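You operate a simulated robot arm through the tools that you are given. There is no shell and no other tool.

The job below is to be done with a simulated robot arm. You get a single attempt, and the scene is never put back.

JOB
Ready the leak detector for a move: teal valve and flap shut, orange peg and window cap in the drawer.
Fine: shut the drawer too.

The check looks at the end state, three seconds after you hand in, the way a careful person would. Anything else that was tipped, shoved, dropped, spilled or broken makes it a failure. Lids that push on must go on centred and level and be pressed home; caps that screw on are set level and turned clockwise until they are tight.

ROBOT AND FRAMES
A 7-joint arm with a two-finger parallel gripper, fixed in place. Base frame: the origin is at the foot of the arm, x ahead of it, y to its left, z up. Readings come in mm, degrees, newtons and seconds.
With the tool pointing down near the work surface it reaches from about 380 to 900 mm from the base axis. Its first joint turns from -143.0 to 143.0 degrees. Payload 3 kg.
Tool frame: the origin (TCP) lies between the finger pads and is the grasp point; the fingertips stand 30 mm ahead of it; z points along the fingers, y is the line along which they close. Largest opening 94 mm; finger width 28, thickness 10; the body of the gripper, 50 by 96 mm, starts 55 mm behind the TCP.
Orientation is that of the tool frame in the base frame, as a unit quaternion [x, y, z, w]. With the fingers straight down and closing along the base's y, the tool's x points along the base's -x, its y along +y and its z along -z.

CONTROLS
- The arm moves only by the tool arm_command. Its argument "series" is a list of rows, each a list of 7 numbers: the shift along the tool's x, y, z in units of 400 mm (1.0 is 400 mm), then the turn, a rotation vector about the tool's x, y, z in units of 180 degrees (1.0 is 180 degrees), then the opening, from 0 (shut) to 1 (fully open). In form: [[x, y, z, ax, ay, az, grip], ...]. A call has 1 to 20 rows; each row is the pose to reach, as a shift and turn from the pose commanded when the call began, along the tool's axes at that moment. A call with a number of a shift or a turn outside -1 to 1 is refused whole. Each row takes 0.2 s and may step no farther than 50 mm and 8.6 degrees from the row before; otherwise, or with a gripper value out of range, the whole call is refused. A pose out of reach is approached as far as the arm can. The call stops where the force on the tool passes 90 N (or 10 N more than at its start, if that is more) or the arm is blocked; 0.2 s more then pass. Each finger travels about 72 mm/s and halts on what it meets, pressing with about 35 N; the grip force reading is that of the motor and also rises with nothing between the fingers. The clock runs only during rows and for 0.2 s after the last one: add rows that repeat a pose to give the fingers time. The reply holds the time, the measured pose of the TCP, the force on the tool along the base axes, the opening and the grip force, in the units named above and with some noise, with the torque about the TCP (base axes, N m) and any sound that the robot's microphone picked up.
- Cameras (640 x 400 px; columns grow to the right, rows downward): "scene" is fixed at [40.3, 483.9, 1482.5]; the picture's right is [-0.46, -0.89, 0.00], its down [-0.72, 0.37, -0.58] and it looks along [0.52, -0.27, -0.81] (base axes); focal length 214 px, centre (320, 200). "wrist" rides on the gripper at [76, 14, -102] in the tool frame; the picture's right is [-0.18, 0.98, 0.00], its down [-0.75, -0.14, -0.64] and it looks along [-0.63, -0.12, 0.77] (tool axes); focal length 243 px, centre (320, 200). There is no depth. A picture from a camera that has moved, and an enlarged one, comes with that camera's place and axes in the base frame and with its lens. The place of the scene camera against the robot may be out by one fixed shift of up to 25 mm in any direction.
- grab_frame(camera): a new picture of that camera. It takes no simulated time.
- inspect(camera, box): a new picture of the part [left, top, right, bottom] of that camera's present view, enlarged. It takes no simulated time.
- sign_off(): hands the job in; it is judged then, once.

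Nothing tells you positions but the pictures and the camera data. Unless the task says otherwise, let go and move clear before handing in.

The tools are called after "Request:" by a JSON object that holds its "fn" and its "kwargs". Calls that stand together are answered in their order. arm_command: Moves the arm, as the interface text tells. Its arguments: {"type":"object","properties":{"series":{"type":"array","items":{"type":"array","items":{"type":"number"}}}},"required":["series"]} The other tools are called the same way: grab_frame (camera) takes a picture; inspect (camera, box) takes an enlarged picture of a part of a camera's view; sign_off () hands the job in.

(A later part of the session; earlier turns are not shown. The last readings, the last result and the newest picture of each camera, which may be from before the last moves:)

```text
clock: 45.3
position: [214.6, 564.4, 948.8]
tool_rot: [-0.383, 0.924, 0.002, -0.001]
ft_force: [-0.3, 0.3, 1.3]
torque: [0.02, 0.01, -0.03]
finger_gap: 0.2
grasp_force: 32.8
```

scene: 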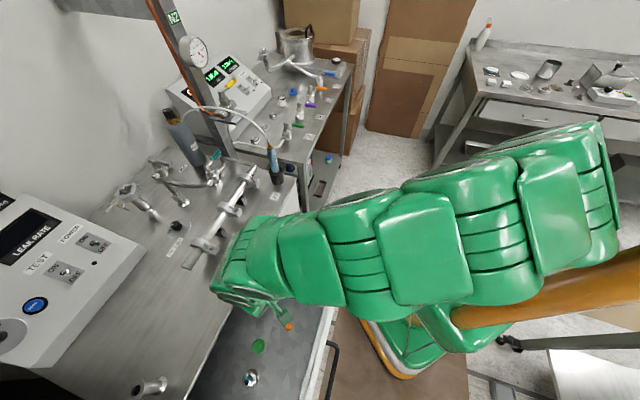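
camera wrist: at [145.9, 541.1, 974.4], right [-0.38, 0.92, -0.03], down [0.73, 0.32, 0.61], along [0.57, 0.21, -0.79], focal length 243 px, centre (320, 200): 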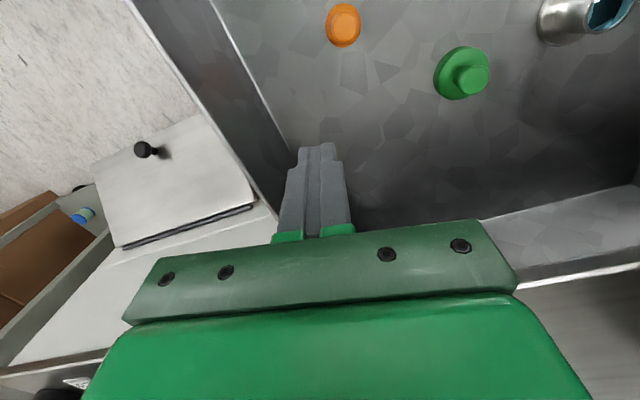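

Tracking well. Next I'll go sideways to the left end of the drawer.

Request:
{"fn": "arm_command", "kwargs": {"series": [[0.0, 0.1, 0, 0, 0, 0, 0.0], [0.0, 0.2, 0, 0, 0, 0, 0.0], [0.0, 0.3, 0, 0, 0, 0, 0.0], [0.02, 0.4, 0, 0, 0, 0, 0.0], [0.04, 0.5, 0, 0, 0, 0, 0.0], [0.04, 0.5, 0, 0, 0, 0, 0.0]]}}

Request:
{"fn": "grab_frame", "kwargs": {"camera": "wrist"}}

Request:
{"fn": "grab_frame", "kwargs": {"camera": "scene"}}

```text
clock: 46.7
position: [63.7, 694.0, 949.3]
tool_rot: [-0.383, 0.924, 0.001, 0.0]
ft_force: [-0.1, -0.1, 0.5]
torque: [-0.02, -0.03, 0.02]
finger_gap: 0.0
grasp_force: 33.0
```

```text
taken
camera wrist: at [-1.0, 652.0, 1051.2], right [-0.56, 0.83, 0.0], down [0.63, 0.43, 0.64], along [0.53, 0.36, -0.77], focal length 243 px, centre (320, 200)
```

wrist: 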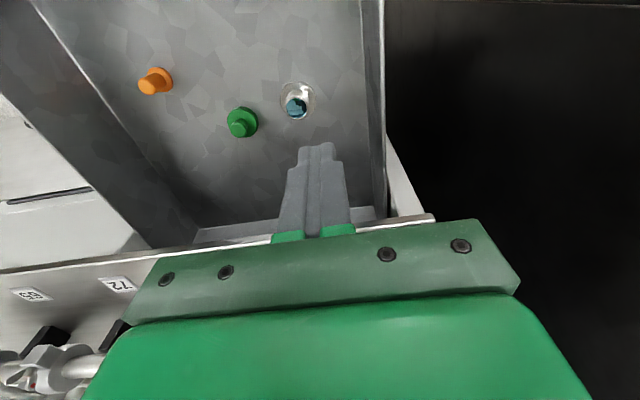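

```text
taken
```

scene: 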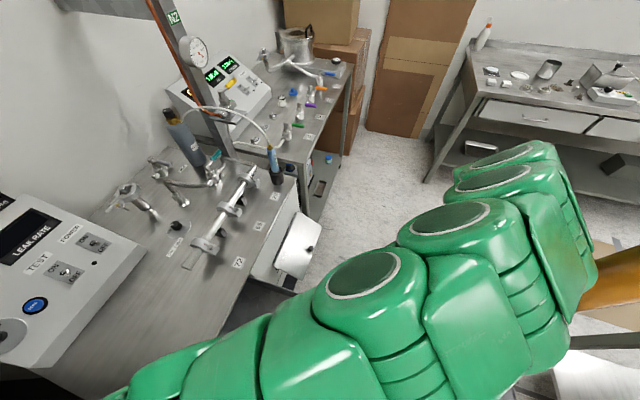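

Now I'll step toward the robot along this left lane in two stages.

Request:
{"fn": "arm_command", "kwargs": {"series": [[0.07, 0.01, 0, 0, 0, 0, 0.0], [0.14, 0.02, 0, 0, 0, 0, 0.0], [0.21, 0.03, 0, 0, 0, 0, 0.0], [0.21, 0.03, 0, 0, 0, 0, 0.0]]}}

Request:
{"fn": "grab_frame", "kwargs": {"camera": "wrist"}}

```text
clock: 47.7
position: [15.3, 644.0, 938.0]
tool_rot: [-0.366, 0.93, -0.004, -0.013]
ft_force: [0.3, 0.2, 0.4]
torque: [0.0, 0.04, 0.01]
finger_gap: 0.0
grasp_force: 33.4
```

```text
taken
camera wrist: at [-48.8, 606.1, 1042.5], right [-0.53, 0.85, 0.0], down [0.66, 0.42, 0.62], along [0.53, 0.33, -0.78], focal length 243 px, centre (320, 200)
```

wrist: 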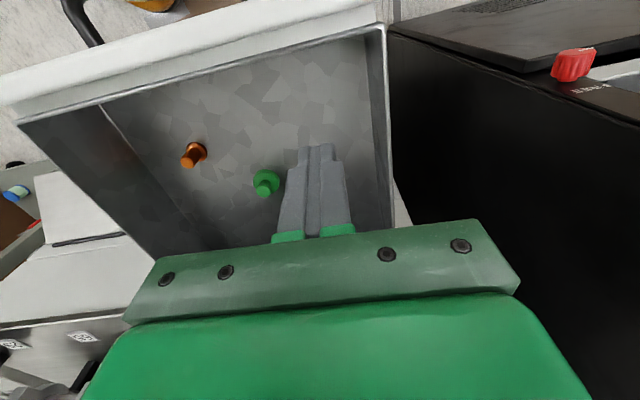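

A slight deviation has started again (about 20 mm) even at this larger radius. I'll look closely at what is near the elbow.

Request:
{"fn": "grab_frame", "kwargs": {"camera": "scene"}}

Request:
{"fn": "inspect", "kwargs": {"camera": "scene", "box": [440, 140, 640, 400]}}

```text
taken
```

scene: 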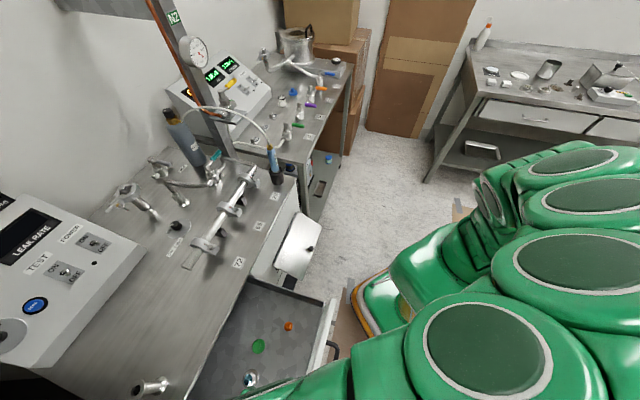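

```text
1.54 times, centred on (540, 270) of scene
camera zoom: at [40.3, 483.9, 1482.5], right [-0.46, -0.89, 0.0], down [-0.72, 0.37, -0.58], along [0.52, -0.27, -0.81], focal length 330 px, centre (-18, 92)
```

zoom: 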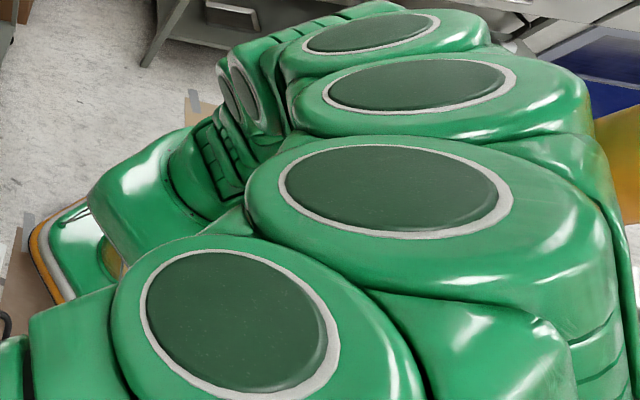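

The flap looks different from before in this view. I'll zoom in on it.

Request:
{"fn": "inspect", "kwargs": {"camera": "scene", "box": [240, 190, 340, 300]}}

Request:
{"fn": "inspect", "kwargs": {"camera": "wrist", "box": [0, 100, 240, 300]}}

```text
3.64 times, centred on (290, 245) of scene
camera zoom: at [40.3, 483.9, 1482.5], right [-0.46, -0.89, 0.0], down [-0.72, 0.37, -0.58], along [0.52, -0.27, -0.81], focal length 780 px, centre (429, 36)
```

zoom: 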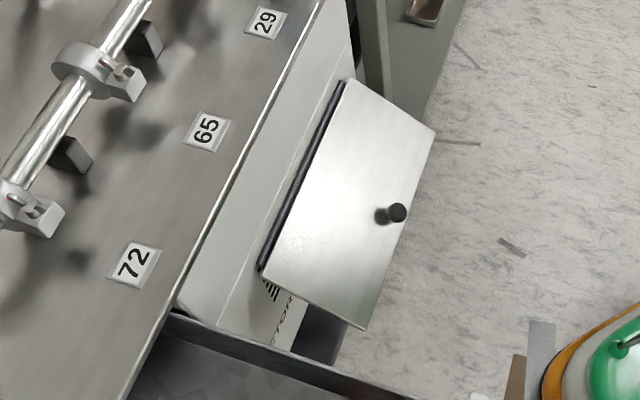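

```text
2.00 times, centred on (120, 200) of wrist
camera zoom: at [-48.8, 606.1, 1042.5], right [-0.53, 0.85, 0.0], down [0.66, 0.42, 0.62], along [0.53, 0.33, -0.78], focal length 485 px, centre (720, 200)
```

zoom: 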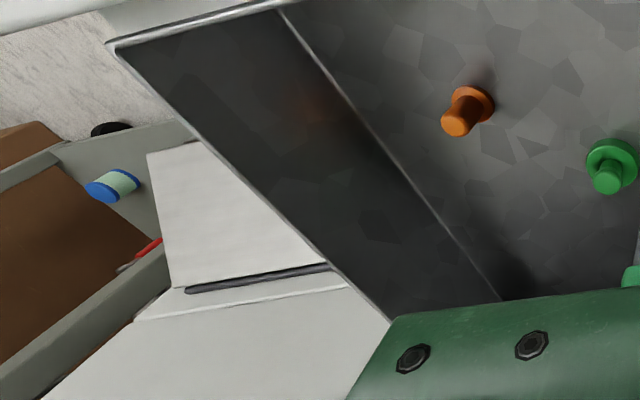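

The flap has sagged somewhat from its first position, and the goal is to shut it anyway, so I'll deal with it later. To learn what limits the arm here, I'll turn the tool toward the radial direction and see whether the position error goes away.

Request:
{"fn": "arm_command", "kwargs": {"series": [[0, 0, 0, 0, 0, -0.039, 0.0], [0, 0, 0, 0, 0, -0.078, 0.0], [0, 0, 0, 0, 0, -0.117, 0.0], [0, 0, 0, 0, 0, -0.156, 0.0], [0, 0, 0, 0, 0, -0.194, 0.0], [0, 0, 0, 0, 0, -0.194, 0.0]]}}

Request:
{"fn": "inspect", "kwargs": {"camera": "scene", "box": [240, 190, 340, 300]}}

```text
clock: 49.1
position: [14.4, 643.6, 937.3]
tool_rot: [-0.629, 0.777, -0.001, -0.012]
ft_force: [-0.2, 0.6, 0.3]
torque: [0.03, -0.02, 0.02]
finger_gap: 0.1
grasp_force: 32.7
```

```text
3.64 times, centred on (290, 245) of scene
camera zoom: at [40.3, 483.9, 1482.5], right [-0.46, -0.89, 0.0], down [-0.72, 0.37, -0.58], along [0.52, -0.27, -0.81], focal length 780 px, centre (429, 36)
```

zoom: 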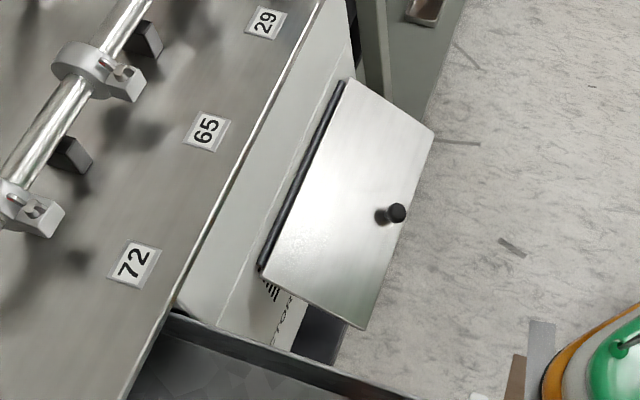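

Turning the wrist made no difference, so a main link is limited, perhaps the elbow against something behind. I'll go back to a clear spot and turn the wrist camera around to look at the robot and what is behind it.

Request:
{"fn": "arm_command", "kwargs": {"series": [[-0.008, -0.084, -0.015, 0, 0, 0, 0.0], [-0.016, -0.167, -0.03, 0, 0, 0, 0.0], [-0.023, -0.25, -0.045, 0, 0, 0, 0.0], [-0.031, -0.334, -0.06, 0, 0, 0, 0.0], [-0.039, -0.417, -0.075, 0, 0, 0, 0.0], [-0.039, -0.417, -0.075, 0, 0, 0, 0.0]]}}

Request:
{"fn": "grab_frame", "kwargs": {"camera": "scene"}}

```text
clock: 50.5
position: [164.1, 630.4, 979.1]
tool_rot: [-0.642, 0.767, 0.001, 0.0]
ft_force: [-0.4, -0.2, 0.1]
torque: [0.01, 0.01, 0.0]
finger_gap: 0.0
grasp_force: 32.8
```

```text
taken
```

scene: 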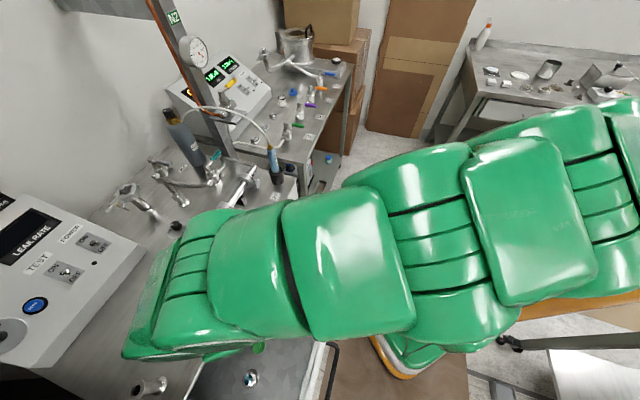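

Comparing all the blocked positions, they fit the scene camera (40, 484, 1482) being a solid obstacle that the forearm bumps when it is high and close in around that azimuth. I'll keep the arm away from it. Next is the teal valve on the other side: I'll rise and swing right.

Request:
{"fn": "arm_command", "kwargs": {"series": [[0.0, -0.07, -0.055, 0, 0, 0.0323, 0.0], [0.02, -0.14, -0.11, 0, 0, 0.0647, 0.0], [0.06, -0.21, -0.165, 0, 0, 0.097, 0.0], [0.1, -0.28, -0.22, 0, 0, 0.1293, 0.0], [0.14, -0.35, -0.275, 0, 0, 0.1617, 0.0], [0.1765, -0.4245, -0.3275, 0, 0, 0.194, 0.0], [0.1765, -0.4245, -0.3275, 0, 0, 0.194, 0.0]]}}

Request:
{"fn": "grab_frame", "kwargs": {"camera": "wrist"}}

Request:
{"fn": "grab_frame", "kwargs": {"camera": "scene"}}

```text
clock: 52.1
position: [316.9, 530.3, 1109.9]
tool_rot: [-0.382, 0.924, 0.0, -0.001]
ft_force: [-0.2, -1.0, 0.0]
torque: [-0.01, 0.0, -0.01]
finger_gap: 0.1
grasp_force: 33.1
```

```text
taken
camera wrist: at [252.2, 488.1, 1213.3], right [-0.56, 0.83, 0.0], down [0.63, 0.43, 0.64], along [0.53, 0.36, -0.77], focal length 243 px, centre (320, 200)
```

wrist: 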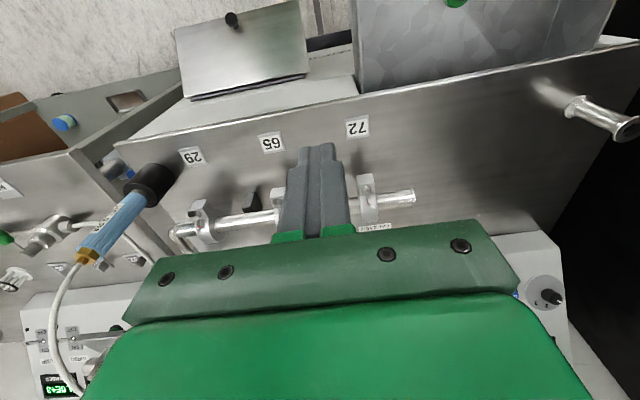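

```text
taken
```

scene: 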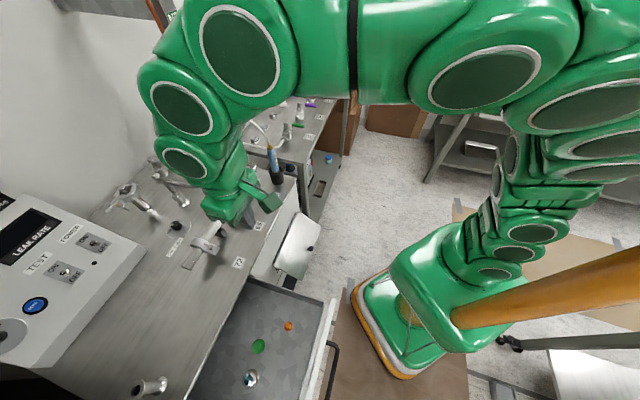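

The tool is back under full control. A helium hose arches from the cylinder to the probe right above the teal handle, so I can't come straight down there. I'll move to where the wrist camera sees the valve, from the left side of the hose.

Request:
{"fn": "arm_command", "kwargs": {"series": [[-0.08, -0.04, 0, 0, 0, 0, 0.0], [-0.16, -0.08, 0.0, 0, 0, 0, 0.0], [-0.24, -0.12, 0.0, 0, 0, 0, 0.0], [-0.32, -0.16, 0.03, 0, 0, 0, 0.0], [-0.4, -0.2, 0.06, 0, 0, 0, 0.0], [-0.48, -0.24, 0.1, 0, 0, 0, 0.0], [-0.48, -0.24, 0.1, 0, 0, 0, 0.0]]}}

Request:
{"fn": "grab_frame", "kwargs": {"camera": "wrist"}}

Request:
{"fn": "grab_frame", "kwargs": {"camera": "scene"}}

```text
clock: 53.7
position: [520.3, 597.2, 1069.0]
tool_rot: [-0.383, 0.924, 0.001, 0.001]
ft_force: [0.5, -0.1, -0.4]
torque: [0.02, -0.02, 0.01]
finger_gap: 0.3
grasp_force: 32.4
```

```text
taken
camera wrist: at [456.2, 555.1, 1171.9], right [-0.56, 0.83, 0.0], down [0.63, 0.43, 0.64], along [0.53, 0.36, -0.77], focal length 243 px, centre (320, 200)
```

wrist: 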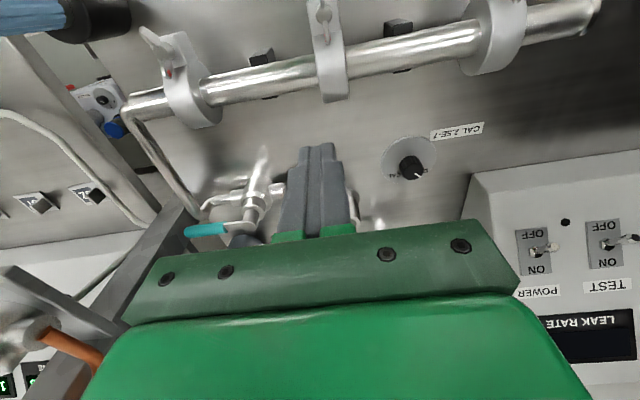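

```text
taken
```

scene: 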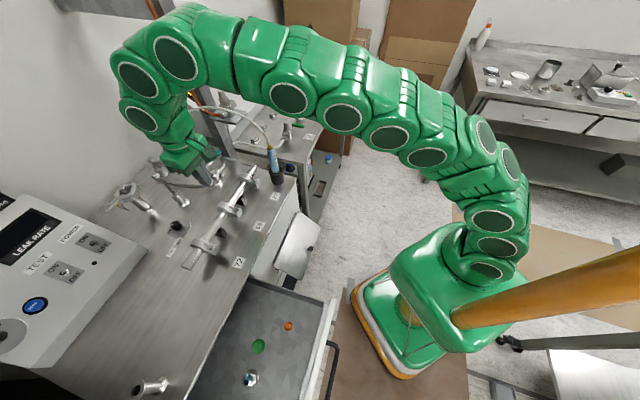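

Request:
{"fn": "inspect", "kwargs": {"camera": "wrist", "box": [110, 130, 290, 260]}}

Request:
{"fn": "inspect", "kwargs": {"camera": "scene", "box": [150, 80, 300, 200]}}

```text
3.08 times, centred on (200, 195) of wrist
camera zoom: at [456.2, 555.1, 1171.9], right [-0.56, 0.83, 0.0], down [0.63, 0.43, 0.64], along [0.53, 0.36, -0.77], focal length 746 px, centre (689, 215)
```

zoom: 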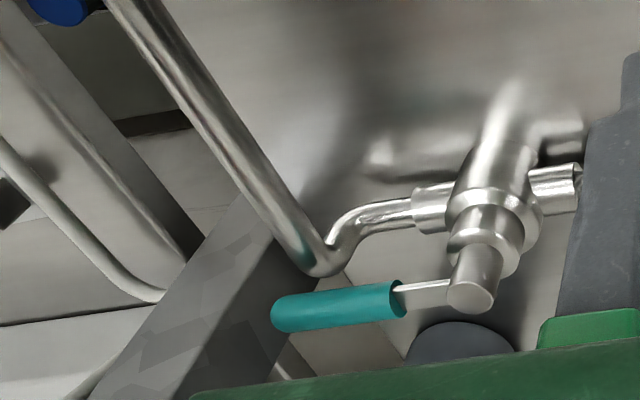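

```text
3.33 times, centred on (225, 140) of scene
camera zoom: at [40.3, 483.9, 1482.5], right [-0.46, -0.89, 0.0], down [-0.72, 0.37, -0.58], along [0.52, -0.27, -0.81], focal length 715 px, centre (637, 400)
```

zoom: 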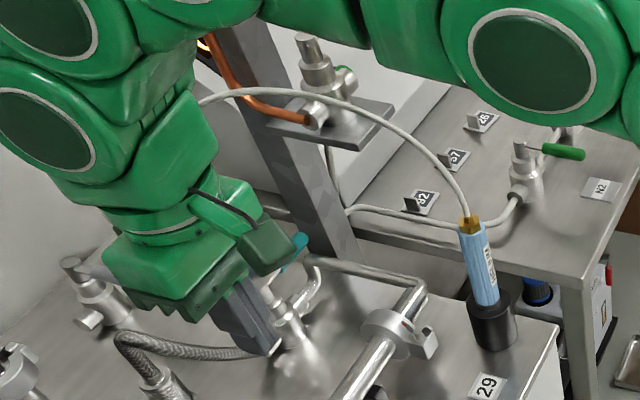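

Triangulating from two wrist views gives these figures for the valve:
- Stem at bench (902, -48).
- Teal handle running to (901, -130) at z≈970.
- A pipe below the handle, with its top at about z≈950.

I'll lean the tool 40° so it reaches in under the hose from the left, plus 20° outward. The first step is to tilt in place.

Request:
{"fn": "arm_command", "kwargs": {"series": [[0, 0, 0, 0.0366, -0.01775, -0.00647, 0.0], [0, 0, 0, 0.0733, -0.0355, -0.0129, 0.0], [0, 0, 0, 0.1099, -0.05325, -0.0194, 0.0], [0, 0, 0, 0.1465, -0.071, -0.0259, 0.0], [0, 0, 0, 0.1832, -0.08875, -0.0323, 0.0], [0, 0, 0, 0.2198, -0.1065, -0.0388, 0.0], [0, 0, 0, 0.2198, -0.1065, -0.0388, 0.0]]}}

Request:
{"fn": "grab_frame", "kwargs": {"camera": "wrist"}}

Request:
{"fn": "grab_frame", "kwargs": {"camera": "scene"}}

```text
clock: 55.3
position: [521.6, 598.1, 1068.8]
tool_rot: [-0.408, 0.833, -0.248, 0.28]
ft_force: [0.3, 0.0, 0.2]
torque: [0.03, -0.03, -0.02]
finger_gap: 0.1
grasp_force: 33.3
```

```text
taken
camera wrist: at [405.7, 564.2, 1114.2], right [-0.44, 0.68, -0.58], down [0.03, 0.66, 0.75], along [0.9, 0.31, -0.31], focal length 243 px, centre (320, 200)
```

wrist: 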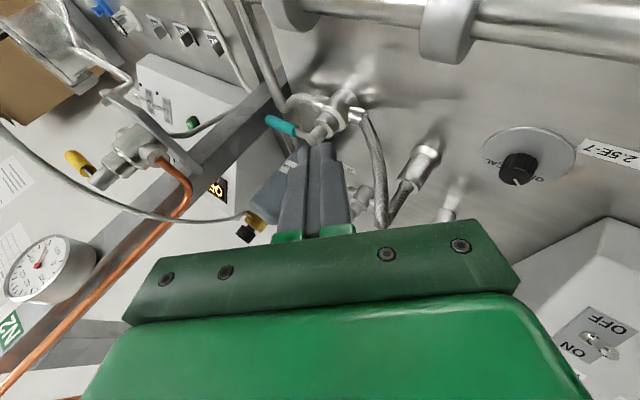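

```text
taken
```

scene: 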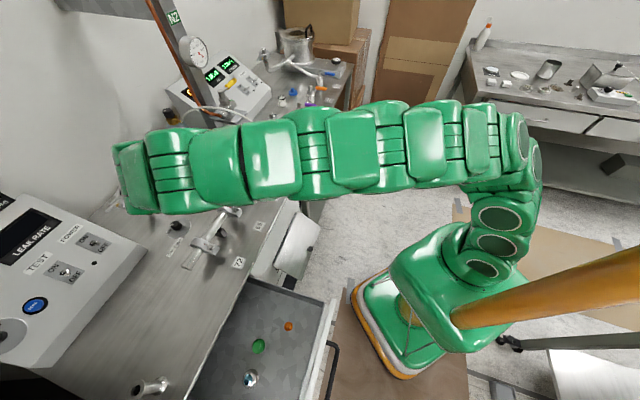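

The orientation was reached. This view shows the valve, hose and post well. I'll zoom in to re-measure the handle.

Request:
{"fn": "inspect", "kwargs": {"camera": "wrist", "box": [220, 70, 400, 190]}}

```text
3.33 times, centred on (310, 130) of wrist
camera zoom: at [405.7, 564.2, 1114.2], right [-0.44, 0.68, -0.58], down [0.03, 0.66, 0.75], along [0.9, 0.31, -0.31], focal length 809 px, centre (353, 433)
```

zoom: 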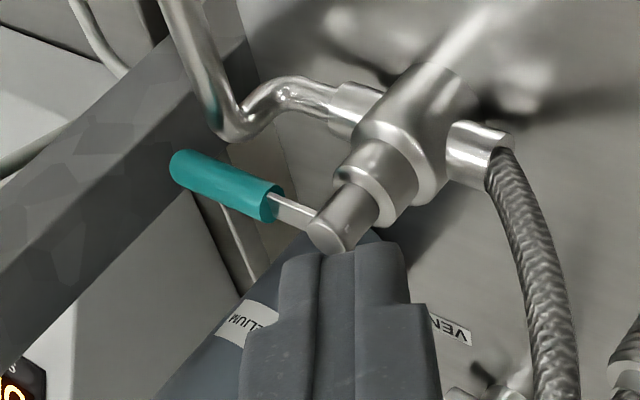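

The measurements agree with the earlier ones. I'll also twist the tool 30° about its axis to keep the wrist camera high above the manifold clamps, and move to the pre-position above and to the left of the valve stem.

Request:
{"fn": "arm_command", "kwargs": {"series": [[-0.0557, -0.0282, 0.0527, 0, 0, -0.0417, 0.0], [-0.1115, -0.0564, 0.1054, 0, 0, -0.0833, 0.0], [-0.1672, -0.0846, 0.1581, 0, 0, -0.125, 0.0], [-0.223, -0.1128, 0.2108, 0, 0, -0.1667, 0.0], [-0.223, -0.1128, 0.2108, 0, 0, -0.1667, 0.0]]}}

Request:
{"fn": "grab_frame", "kwargs": {"camera": "wrist"}}

Request:
{"fn": "inspect", "kwargs": {"camera": "scene", "box": [100, 60, 300, 220]}}

```text
clock: 56.5
position: [647.4, 629.2, 1060.4]
tool_rot: [-0.611, 0.698, -0.312, 0.205]
ft_force: [0.3, 0.0, -0.5]
torque: [0.01, -0.05, 0.03]
finger_gap: 0.1
grasp_force: 32.6
```

```text
taken
camera wrist: at [555.0, 575.9, 1132.5], right [-0.68, 0.24, -0.69], down [-0.2, 0.85, 0.49], along [0.7, 0.47, -0.53], focal length 243 px, centre (320, 200)
```

wrist: 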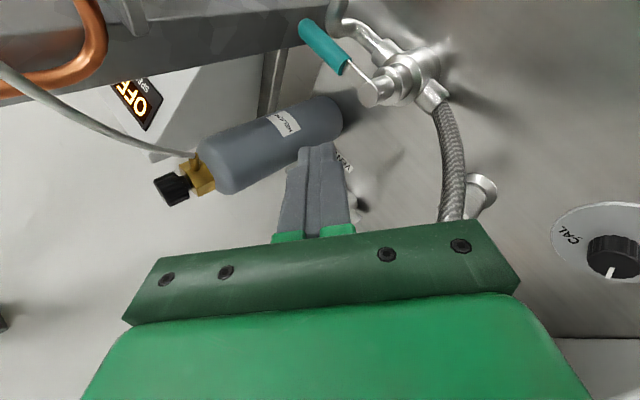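

```text
2.50 times, centred on (200, 140) of scene
camera zoom: at [40.3, 483.9, 1482.5], right [-0.46, -0.89, 0.0], down [-0.72, 0.37, -0.58], along [0.52, -0.27, -0.81], focal length 536 px, centre (620, 350)
```

zoom: 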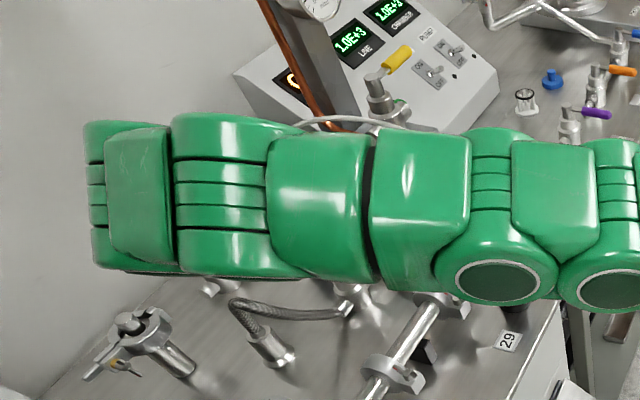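

All measurements agree. I'll descend to the far side of the handle, staying between it and the helium cylinder.

Request:
{"fn": "arm_command", "kwargs": {"series": [[-0.002, -0.0135, 0.0682, 0, 0, 0, 0.0], [-0.004, -0.0269, 0.1363, 0, 0, 0, 0.0], [0.023, -0.018, 0.209, 0, 0, 0, 0.0], [0.04, -0.0125, 0.255, 0, 0, 0, 0.0], [0.04, -0.0125, 0.255, 0, 0, 0, 0.0]]}}

Request:
{"fn": "grab_frame", "kwargs": {"camera": "wrist"}}

Request:
{"fn": "inspect", "kwargs": {"camera": "wrist", "box": [230, 60, 430, 220]}}

```text
clock: 57.7
position: [715.2, 596.8, 992.5]
tool_rot: [-0.61, 0.699, -0.312, 0.206]
ft_force: [-0.4, 0.4, -0.9]
torque: [-0.02, -0.04, 0.0]
finger_gap: 0.0
grasp_force: 32.8
```

```text
taken
camera wrist: at [623.1, 544.0, 1063.1], right [-0.68, 0.24, -0.69], down [-0.2, 0.85, 0.49], along [0.71, 0.47, -0.53], focal length 243 px, centre (320, 200)
```

wrist: 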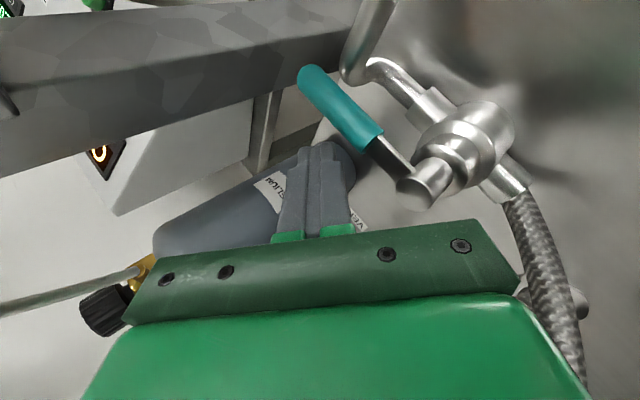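

```text
2.50 times, centred on (330, 140) of wrist
camera zoom: at [623.1, 544.0, 1063.1], right [-0.68, 0.24, -0.69], down [-0.2, 0.85, 0.49], along [0.71, 0.47, -0.53], focal length 606 px, centre (295, 350)
```

zoom: 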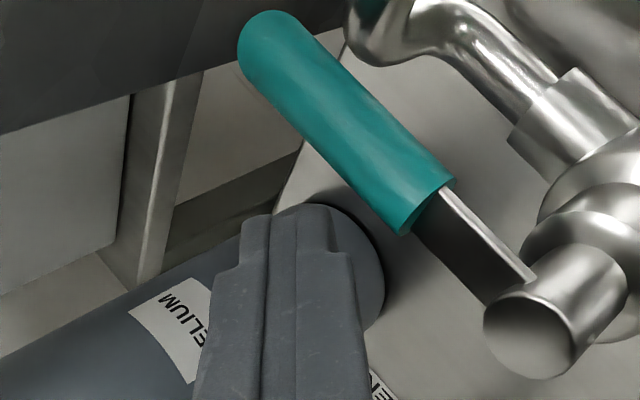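

The fingertip is on the far side of the handle, between it and the cylinder. I'll drop the last few mm and pull the handle toward the robot along its arc, first to about 30°.

Request:
{"fn": "arm_command", "kwargs": {"series": [[0.0097, 0.0027, 0.0268, 0, 0, 0, 0.0], [0.0215, 0.0085, 0.0229, 0, 0, 0, 0.0], [0.0332, 0.0143, 0.0189, 0, 0, 0, 0.0], [0.0503, 0.0214, 0.0144, 0, 0, 0, 0.0], [0.0673, 0.0285, 0.0098, 0, 0, 0, 0.0], [0.0846, 0.0369, 0.004, 0, 0, 0, 0.0], [0.1018, 0.0453, -0.0018, 0, 0, 0, 0.0], [0.1018, 0.0453, -0.0018, 0, 0, 0, 0.0]]}}

Request:
{"fn": "grab_frame", "kwargs": {"camera": "wrist"}}

Request:
{"fn": "inspect", "kwargs": {"camera": "wrist", "box": [230, 60, 430, 220]}}

```text
clock: 59.5
position: [694.8, 558.0, 983.5]
tool_rot: [-0.61, 0.699, -0.312, 0.206]
ft_force: [-0.6, 0.2, -0.6]
torque: [0.0, -0.01, -0.01]
finger_gap: 0.0
grasp_force: 32.8
```

```text
taken
camera wrist: at [603.2, 504.3, 1055.1], right [-0.68, 0.24, -0.69], down [-0.2, 0.85, 0.49], along [0.71, 0.47, -0.53], focal length 243 px, centre (320, 200)
```

wrist: 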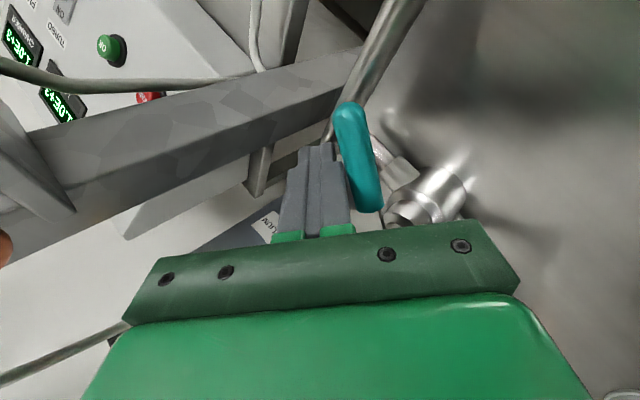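

```text
2.50 times, centred on (330, 140) of wrist
camera zoom: at [603.2, 504.3, 1055.1], right [-0.68, 0.24, -0.69], down [-0.2, 0.85, 0.49], along [0.71, 0.47, -0.53], focal length 606 px, centre (295, 350)
```

zoom: 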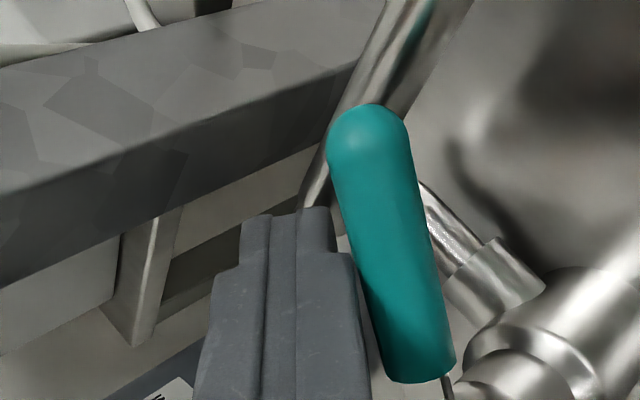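

The handle is following and has turned roughly 30°. I'll continue along the arc.

Request:
{"fn": "arm_command", "kwargs": {"series": [[0.0124, 0.0132, -0.0109, 0, 0, 0, 0.0], [0.0248, 0.0263, -0.0218, 0, 0, 0, 0.0], [0.0344, 0.04, -0.0337, 0, 0, 0, 0.0], [0.044, 0.0538, -0.0455, 0, 0, 0, 0.0], [0.0484, 0.0674, -0.058, 0, 0, 0, 0.0], [0.0528, 0.081, -0.0705, 0, 0, 0, 0.0], [0.0528, 0.081, -0.0705, 0, 0, 0, 0.0]]}}

Request:
{"fn": "grab_frame", "kwargs": {"camera": "wrist"}}

Request:
{"fn": "inspect", "kwargs": {"camera": "scene", "box": [150, 120, 270, 210]}}

```text
clock: 61.1
position: [647.8, 544.0, 985.3]
tool_rot: [-0.61, 0.699, -0.311, 0.205]
ft_force: [1.3, -1.7, 2.6]
torque: [0.01, 0.0, 0.03]
finger_gap: 0.1
grasp_force: 33.3
```

```text
taken
camera wrist: at [556.5, 491.2, 1056.2], right [-0.68, 0.24, -0.69], down [-0.2, 0.85, 0.49], along [0.71, 0.47, -0.53], focal length 243 px, centre (320, 200)
```

wrist: 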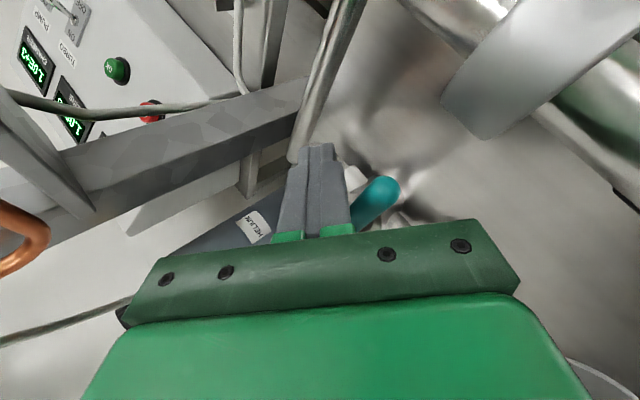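

```text
4.44 times, centred on (210, 165) of scene
camera zoom: at [40.3, 483.9, 1482.5], right [-0.46, -0.89, 0.0], down [-0.72, 0.37, -0.58], along [0.52, -0.27, -0.81], focal length 953 px, centre (809, 356)
```

zoom: 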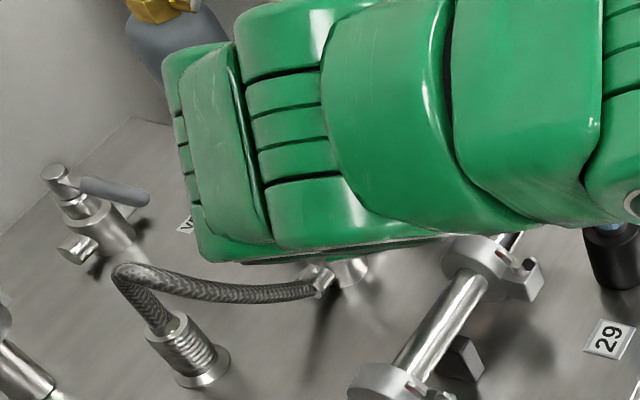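

The handle tip now computes to about (822, -51), which is very nearly pointing straight at the robot (about 88°). I'll press a few more mm to bring it against its stop while watching the force.

Request:
{"fn": "arm_command", "kwargs": {"series": [[-0.0017, 0.0079, -0.0078, 0, 0, 0, 0.0], [-0.0054, 0.0146, -0.0146, 0, 0, 0, 0.0]]}}

```text
clock: 61.7
position: [644.4, 544.3, 987.1]
tool_rot: [-0.608, 0.7, -0.312, 0.206]
ft_force: [40.5, -21.9, 16.9]
torque: [0.01, -0.29, -0.49]
finger_gap: 0.0
grasp_force: 32.6
```

The handle is hard against its stop, with 44 N reaction at 90°, so the valve is shut. I'll back off, rise straight up, then retreat.

Request:
{"fn": "arm_command", "kwargs": {"series": [[0.0115, -0.011, 0.012, 0, 0, 0, 0.0], [0.0162, -0.0455, -0.024, 0, 0, 0, 0.0], [0.021, -0.0798, -0.06, 0, 0, 0, 0.0], [0.021, -0.0798, -0.16, 0, 0, 0, 0.0], [0.021, -0.0798, -0.26, 0, 0, 0, 0.0], [0.021, -0.0798, -0.26, 0, 0, 0, 0.0]]}}

Request:
{"fn": "grab_frame", "kwargs": {"camera": "wrist"}}

Request:
{"fn": "grab_frame", "kwargs": {"camera": "scene"}}

```text
clock: 63.1
position: [593.5, 556.8, 1081.8]
tool_rot: [-0.611, 0.698, -0.311, 0.207]
ft_force: [-0.1, -0.4, 0.2]
torque: [0.02, 0.02, -0.01]
finger_gap: 0.0
grasp_force: 33.1
```

```text
taken
camera wrist: at [501.2, 502.9, 1153.6], right [-0.68, 0.24, -0.69], down [-0.2, 0.85, 0.49], along [0.71, 0.47, -0.53], focal length 243 px, centre (320, 200)
```

wrist: 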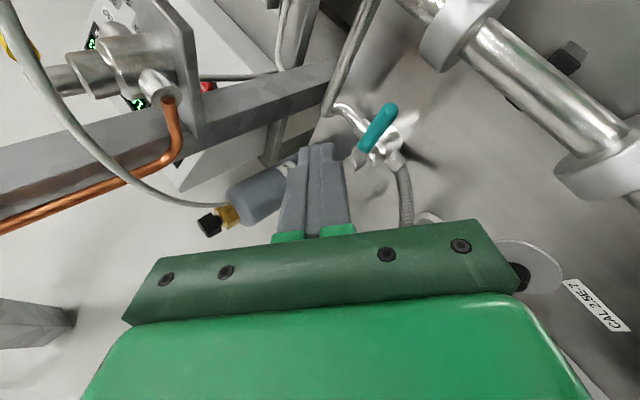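

```text
taken
```

scene: 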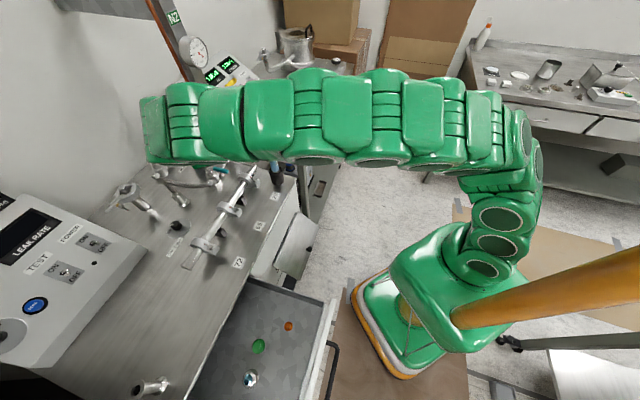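

The handle now points at the robot, across the pipe, so the valve is shut. I'll pull clear to the left, straighten the tool, and then handle the flap.

Request:
{"fn": "arm_command", "kwargs": {"series": [[0.0102, 0.0351, -0.0461, -0.0347, 0.0068, 0.0282, 0.0], [0.0204, 0.0701, -0.0922, -0.0694, 0.0137, 0.0563, 0.0], [0.0306, 0.1052, -0.1383, -0.1041, 0.0205, 0.0845, 0.0], [0.0407, 0.1403, -0.1844, -0.1389, 0.0274, 0.1127, 0.0], [0.0509, 0.1754, -0.2305, -0.1736, 0.0342, 0.1409, 0.0], [0.0611, 0.2104, -0.2766, -0.2083, 0.0411, 0.169, 0.0], [0.0713, 0.2455, -0.3227, -0.243, 0.0479, 0.1972, 0.0], [0.0713, 0.2455, -0.3227, -0.243, 0.0479, 0.1972, 0.0]]}}

Request:
{"fn": "grab_frame", "kwargs": {"camera": "wrist"}}

Request:
{"fn": "inspect", "kwargs": {"camera": "scene", "box": [240, 190, 340, 300]}}

Request:
{"fn": "inspect", "kwargs": {"camera": "scene", "box": [140, 110, 280, 200]}}

```text
clock: 64.9
position: [430.4, 559.7, 1111.3]
tool_rot: [-0.38, 0.925, 0.0, 0.0]
ft_force: [0.4, 0.3, -0.5]
torque: [-0.01, -0.01, -0.02]
finger_gap: 0.1
grasp_force: 33.3
```

```text
taken
camera wrist: at [367.1, 516.8, 1213.4], right [-0.56, 0.83, 0.0], down [0.63, 0.43, 0.64], along [0.53, 0.36, -0.77], focal length 243 px, centre (320, 200)
```

wrist: 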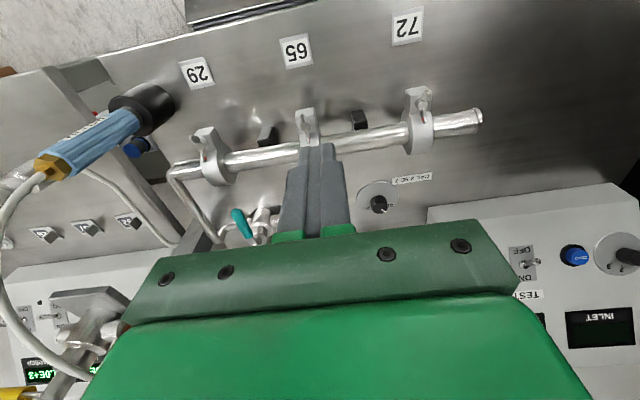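

```text
3.64 times, centred on (290, 245) of scene
camera zoom: at [40.3, 483.9, 1482.5], right [-0.46, -0.89, 0.0], down [-0.72, 0.37, -0.58], along [0.52, -0.27, -0.81], focal length 780 px, centre (429, 36)
```

zoom: 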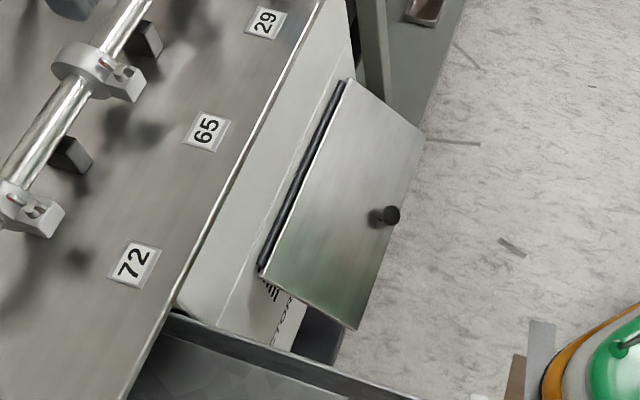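

```text
4.44 times, centred on (210, 155) of scene
camera zoom: at [40.3, 483.9, 1482.5], right [-0.46, -0.89, 0.0], down [-0.72, 0.37, -0.58], along [0.52, -0.27, -0.81], focal length 953 px, centre (809, 400)
```

zoom: 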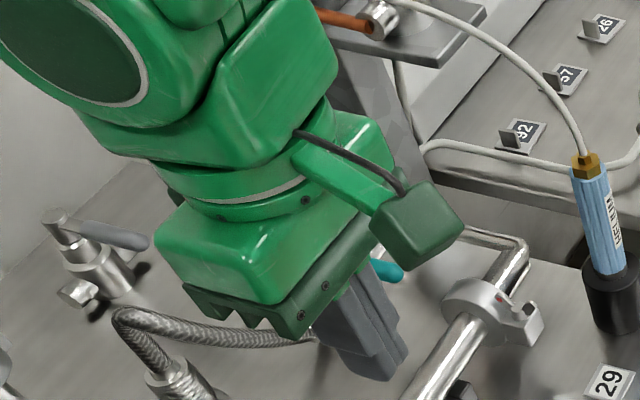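

The flap is slowly sinking by itself (about 33° now), so it is hinged at the top and shuts downward. I'll go around in front of it to push it closed, keeping well to the right of the scene camera and moving in checked stages.

Request:
{"fn": "arm_command", "kwargs": {"series": [[0.07, -0.006, 0.03, 0, 0, 0, 0.0], [0.14, -0.012, 0.07, 0, 0, 0, 0.0], [0.21, -0.017, 0.12, 0, 0, 0, 0.0], [0.28, -0.023, 0.17, 0, 0, 0, 0.0], [0.35, -0.0285, 0.2275, 0, 0, 0, 0.0], [0.35, -0.0285, 0.2275, 0, 0, 0, 0.0]]}}

Request:
{"fn": "grab_frame", "kwargs": {"camera": "wrist"}}

```text
clock: 66.3
position: [342.1, 452.8, 1021.0]
tool_rot: [-0.382, 0.924, 0.0, 0.001]
ft_force: [0.2, 0.0, 0.6]
torque: [0.0, 0.01, 0.0]
finger_gap: 0.0
grasp_force: 32.8
```

```text
taken
camera wrist: at [277.8, 410.7, 1123.0], right [-0.56, 0.83, 0.0], down [0.63, 0.43, 0.64], along [0.53, 0.36, -0.77], focal length 243 px, centre (320, 200)
```

wrist: 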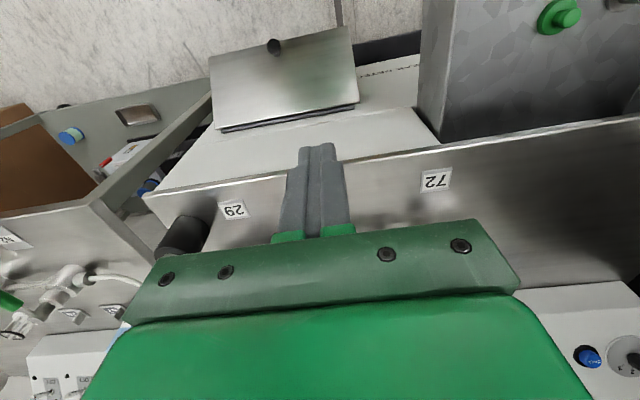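

Tracking is exact here. The bench edge, hinge and cabinet face are all at about a≈618. I'll descend in front of the flap.

Request:
{"fn": "arm_command", "kwargs": {"series": [[0.04, -0.002, 0.08, 0, 0, 0, 0.0], [0.08, -0.005, 0.16, 0, 0, 0, 0.0], [0.105, -0.008, 0.24, 0, 0, 0, 0.0], [0.105, -0.008, 0.3025, 0, 0, 0, 0.0], [0.105, -0.008, 0.3025, 0, 0, 0, 0.0]]}}

Request:
{"fn": "grab_frame", "kwargs": {"camera": "wrist"}}

```text
clock: 67.5
position: [313.3, 420.0, 898.7]
tool_rot: [-0.382, 0.924, -0.001, 0.0]
ft_force: [-0.7, -0.5, 0.3]
torque: [0.0, -0.01, -0.01]
finger_gap: 0.0
grasp_force: 33.0
```

```text
taken
camera wrist: at [249.0, 377.5, 1001.6], right [-0.56, 0.83, 0.0], down [0.63, 0.43, 0.64], along [0.53, 0.36, -0.77], focal length 243 px, centre (320, 200)
```

wrist: 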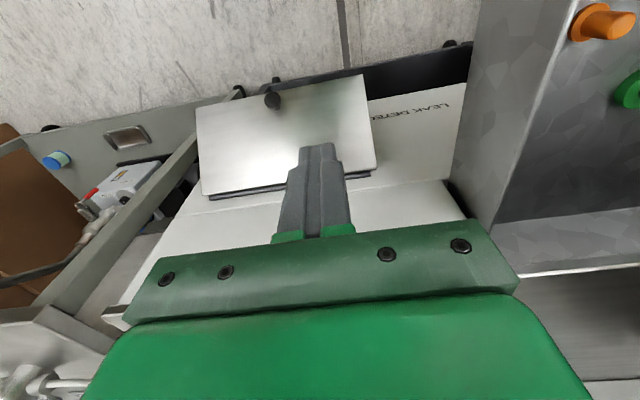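

Good tracking. Next I'll tilt 15° outward and lower to just above the flap, left of its knob.

Request:
{"fn": "arm_command", "kwargs": {"series": [[-0.004, 0, 0.08, 0, -0.0278, 0, 0.0], [-0.009, 0, 0.16, 0, -0.0556, 0, 0.0], [-0.0135, 0, 0.24, 0, -0.0833, 0, 0.0], [-0.0175, 0, 0.3275, 0, -0.0833, 0, 0.0], [-0.0175, 0, 0.3275, 0, -0.0833, 0, 0.0]]}}

Request:
{"fn": "grab_frame", "kwargs": {"camera": "wrist"}}

Request:
{"fn": "inspect", "kwargs": {"camera": "scene", "box": [240, 190, 340, 300]}}

```text
clock: 68.7
position: [319.1, 422.6, 769.0]
tool_rot: [-0.378, 0.916, 0.049, 0.121]
ft_force: [-0.1, -0.8, -0.3]
torque: [0.0, 0.0, 0.02]
finger_gap: 0.1
grasp_force: 33.1
```

```text
taken
camera wrist: at [238.0, 365.0, 847.5], right [-0.57, 0.82, 0.05], down [0.5, 0.3, 0.82], along [0.66, 0.49, -0.58], focal length 243 px, centre (320, 200)
```

wrist: 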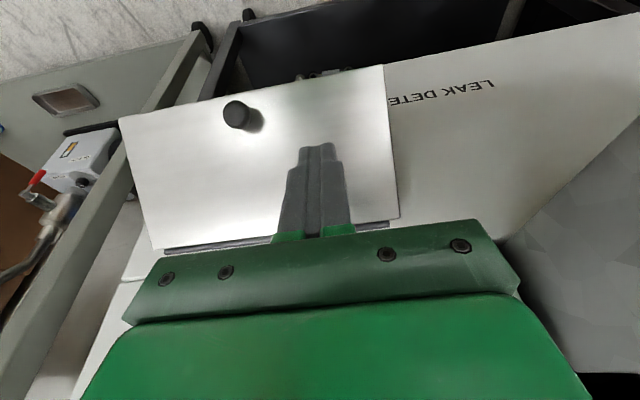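

```text
3.64 times, centred on (290, 245) of scene
camera zoom: at [40.3, 483.9, 1482.5], right [-0.46, -0.89, 0.0], down [-0.72, 0.37, -0.58], along [0.52, -0.27, -0.81], focal length 780 px, centre (429, 36)
```

zoom: 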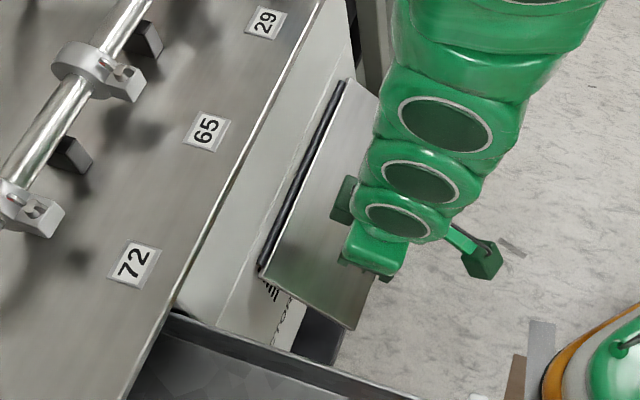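

The fingertip is just above the flap. I'll push it down and inward along its arc, in two stages.

Request:
{"fn": "arm_command", "kwargs": {"series": [[0.019, 0, 0.0324, 0, 0, 0, 0.0], [0.038, 0, 0.0648, 0, 0, 0, 0.0], [0.032, 0, 0.086, 0, 0, 0, 0.0], [0.026, 0, 0.107, 0, 0, 0, 0.0], [0.012, 0, 0.1313, 0, 0, 0, 0.0], [-0.0077, 0, 0.1548, 0, 0, 0, 0.0], [-0.0304, 0, 0.1764, 0, 0, 0, 0.0], [-0.0304, 0, 0.1764, 0, 0, 0, 0.0]]}}

Request:
{"fn": "grab_frame", "kwargs": {"camera": "wrist"}}

Request:
{"fn": "inspect", "kwargs": {"camera": "scene", "box": [240, 190, 340, 300]}}

```text
clock: 70.5
position: [340.2, 445.6, 702.7]
tool_rot: [-0.379, 0.916, 0.049, 0.121]
ft_force: [0.6, 0.5, 0.0]
torque: [-0.01, 0.03, -0.01]
finger_gap: 0.1
grasp_force: 33.0
```

```text
taken
camera wrist: at [258.3, 386.3, 782.3], right [-0.57, 0.82, 0.05], down [0.5, 0.3, 0.81], along [0.66, 0.49, -0.58], focal length 243 px, centre (320, 200)
```

wrist: 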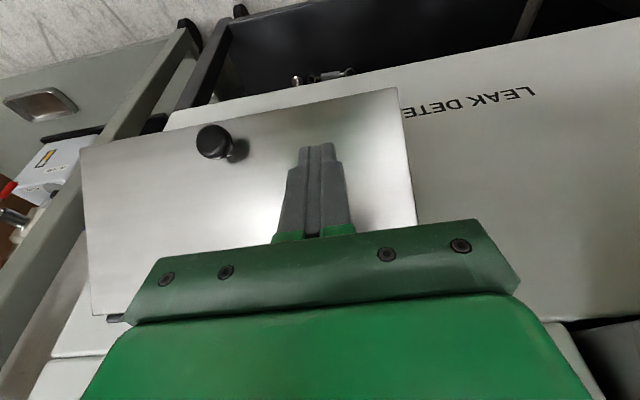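

```text
3.64 times, centred on (290, 245) of scene
camera zoom: at [40.3, 483.9, 1482.5], right [-0.46, -0.89, 0.0], down [-0.72, 0.37, -0.58], along [0.52, -0.27, -0.81], focal length 780 px, centre (429, 36)
```

zoom: 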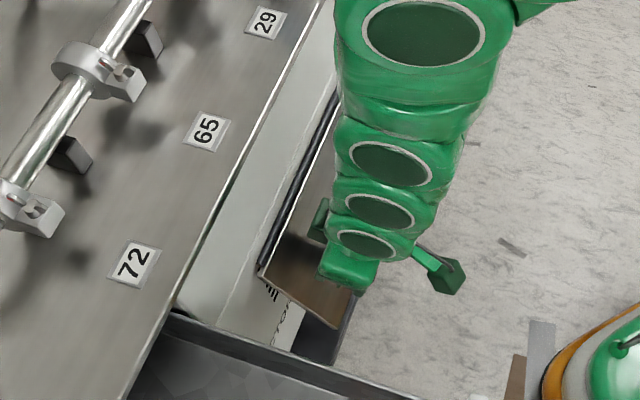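

The flap is about 65° down. I'll continue to nearly shut.

Request:
{"fn": "arm_command", "kwargs": {"series": [[-0.012, 0, 0.0084, 0, 0, 0, 0.0], [-0.024, 0, 0.0168, 0, 0, 0, 0.0], [-0.0375, 0, 0.0243, 0, 0, 0, 0.0], [-0.051, 0, 0.0318, 0, 0, 0, 0.0], [-0.0628, 0, 0.0363, 0, 0, 0, 0.0], [-0.0745, 0, 0.0407, 0, 0, 0, 0.0], [-0.0745, 0, 0.0407, 0, 0, 0, 0.0]]}}

Request:
{"fn": "grab_frame", "kwargs": {"camera": "wrist"}}

```text
clock: 72.1
position: [362.9, 467.8, 693.7]
tool_rot: [-0.379, 0.916, 0.049, 0.12]
ft_force: [-0.3, 0.4, -0.2]
torque: [-0.01, 0.01, -0.02]
finger_gap: 0.1
grasp_force: 33.0
```

```text
taken
camera wrist: at [281.7, 410.1, 774.5], right [-0.57, 0.82, 0.05], down [0.5, 0.3, 0.82], along [0.66, 0.49, -0.58], focal length 243 px, centre (320, 200)
```

wrist: 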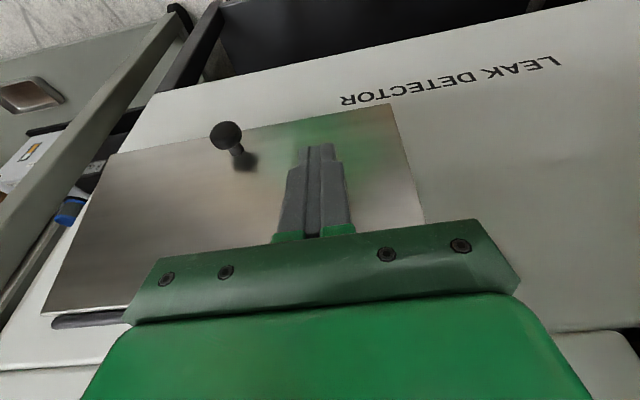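

Almost shut. I'll press in small steps until I feel the stop.

Request:
{"fn": "arm_command", "kwargs": {"series": [[-0.00966, 0, 0.0026, 0, 0, 0, 0.0], [-0.0193, 0, 0.0052, 0, 0, 0, 0.0], [-0.0193, 0, 0.0052, 0, 0, 0, 0.0]]}}

```text
clock: 72.9
position: [367.8, 473.1, 694.1]
tool_rot: [-0.379, 0.916, 0.049, 0.12]
ft_force: [-0.3, -1.5, -0.9]
torque: [0.09, -0.04, 0.03]
finger_gap: 0.0
grasp_force: 33.0
```

Request:
{"fn": "arm_command", "kwargs": {"series": [[-0.006, 0, 0.0016, 0, 0, 0, 0.0], [-0.012, 0, 0.0032, 0, 0, 0, 0.0], [-0.012, 0, 0.0032, 0, 0, 0, 0.0]]}}

Request:
{"fn": "inspect", "kwargs": {"camera": "wrist", "box": [40, 60, 460, 320]}}

```text
clock: 73.7
position: [370.4, 474.5, 693.5]
tool_rot: [-0.379, 0.917, 0.046, 0.118]
ft_force: [-46.2, -41.2, 19.3]
torque: [-0.75, 0.89, 0.04]
finger_gap: 0.0
grasp_force: 32.9
```

```text
1.52 times, centred on (250, 190) of wrist
camera zoom: at [288.9, 416.9, 773.9], right [-0.57, 0.82, 0.04], down [0.5, 0.3, 0.81], along [0.65, 0.48, -0.58], focal length 370 px, centre (427, 215)
```

zoom: 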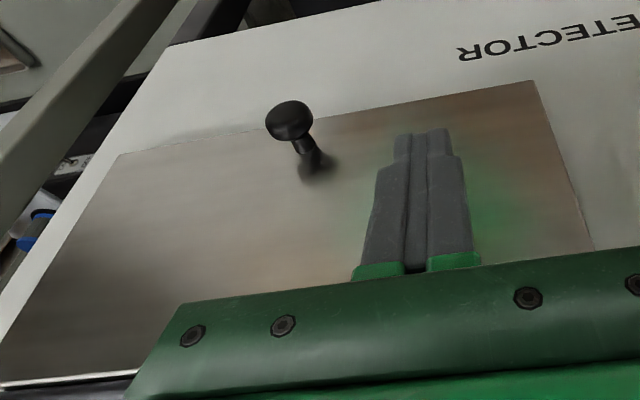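

The flap is firmly against the cabinet, with 62 N reaction. I'll back off and check that it stays shut.

Request:
{"fn": "arm_command", "kwargs": {"series": [[0.03, 0, -0.008, 0, 0, 0, 0.0], [0.0966, 0, -0.0259, 0, 0, 0, 0.0], [0.19, 0, -0.05, 0, 0, 0, 0.0], [0.19, 0, -0.05, 0, 0, 0, 0.0]]}}

Request:
{"fn": "grab_frame", "kwargs": {"camera": "wrist"}}

Request:
{"fn": "grab_frame", "kwargs": {"camera": "scene"}}

```text
clock: 74.7
position: [317.6, 421.8, 696.9]
tool_rot: [-0.378, 0.917, 0.049, 0.121]
ft_force: [0.7, -0.7, 0.1]
torque: [0.0, -0.04, 0.01]
finger_gap: 0.0
grasp_force: 32.5
```

```text
taken
camera wrist: at [235.9, 362.5, 774.9], right [-0.57, 0.82, 0.05], down [0.5, 0.3, 0.82], along [0.66, 0.49, -0.58], focal length 243 px, centre (320, 200)
```

wrist: 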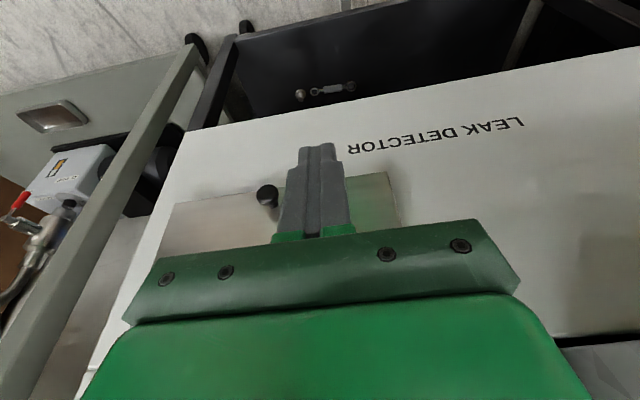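

```text
taken
```

scene: 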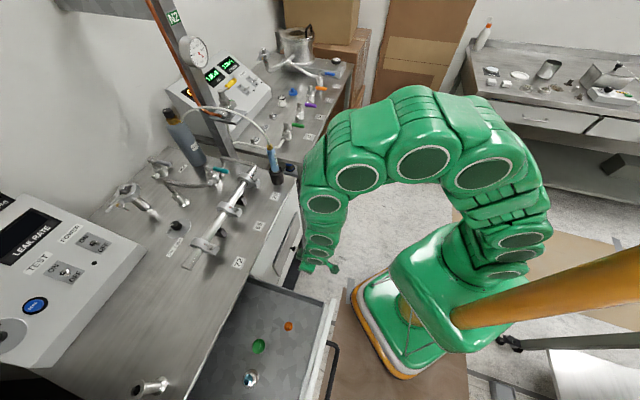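

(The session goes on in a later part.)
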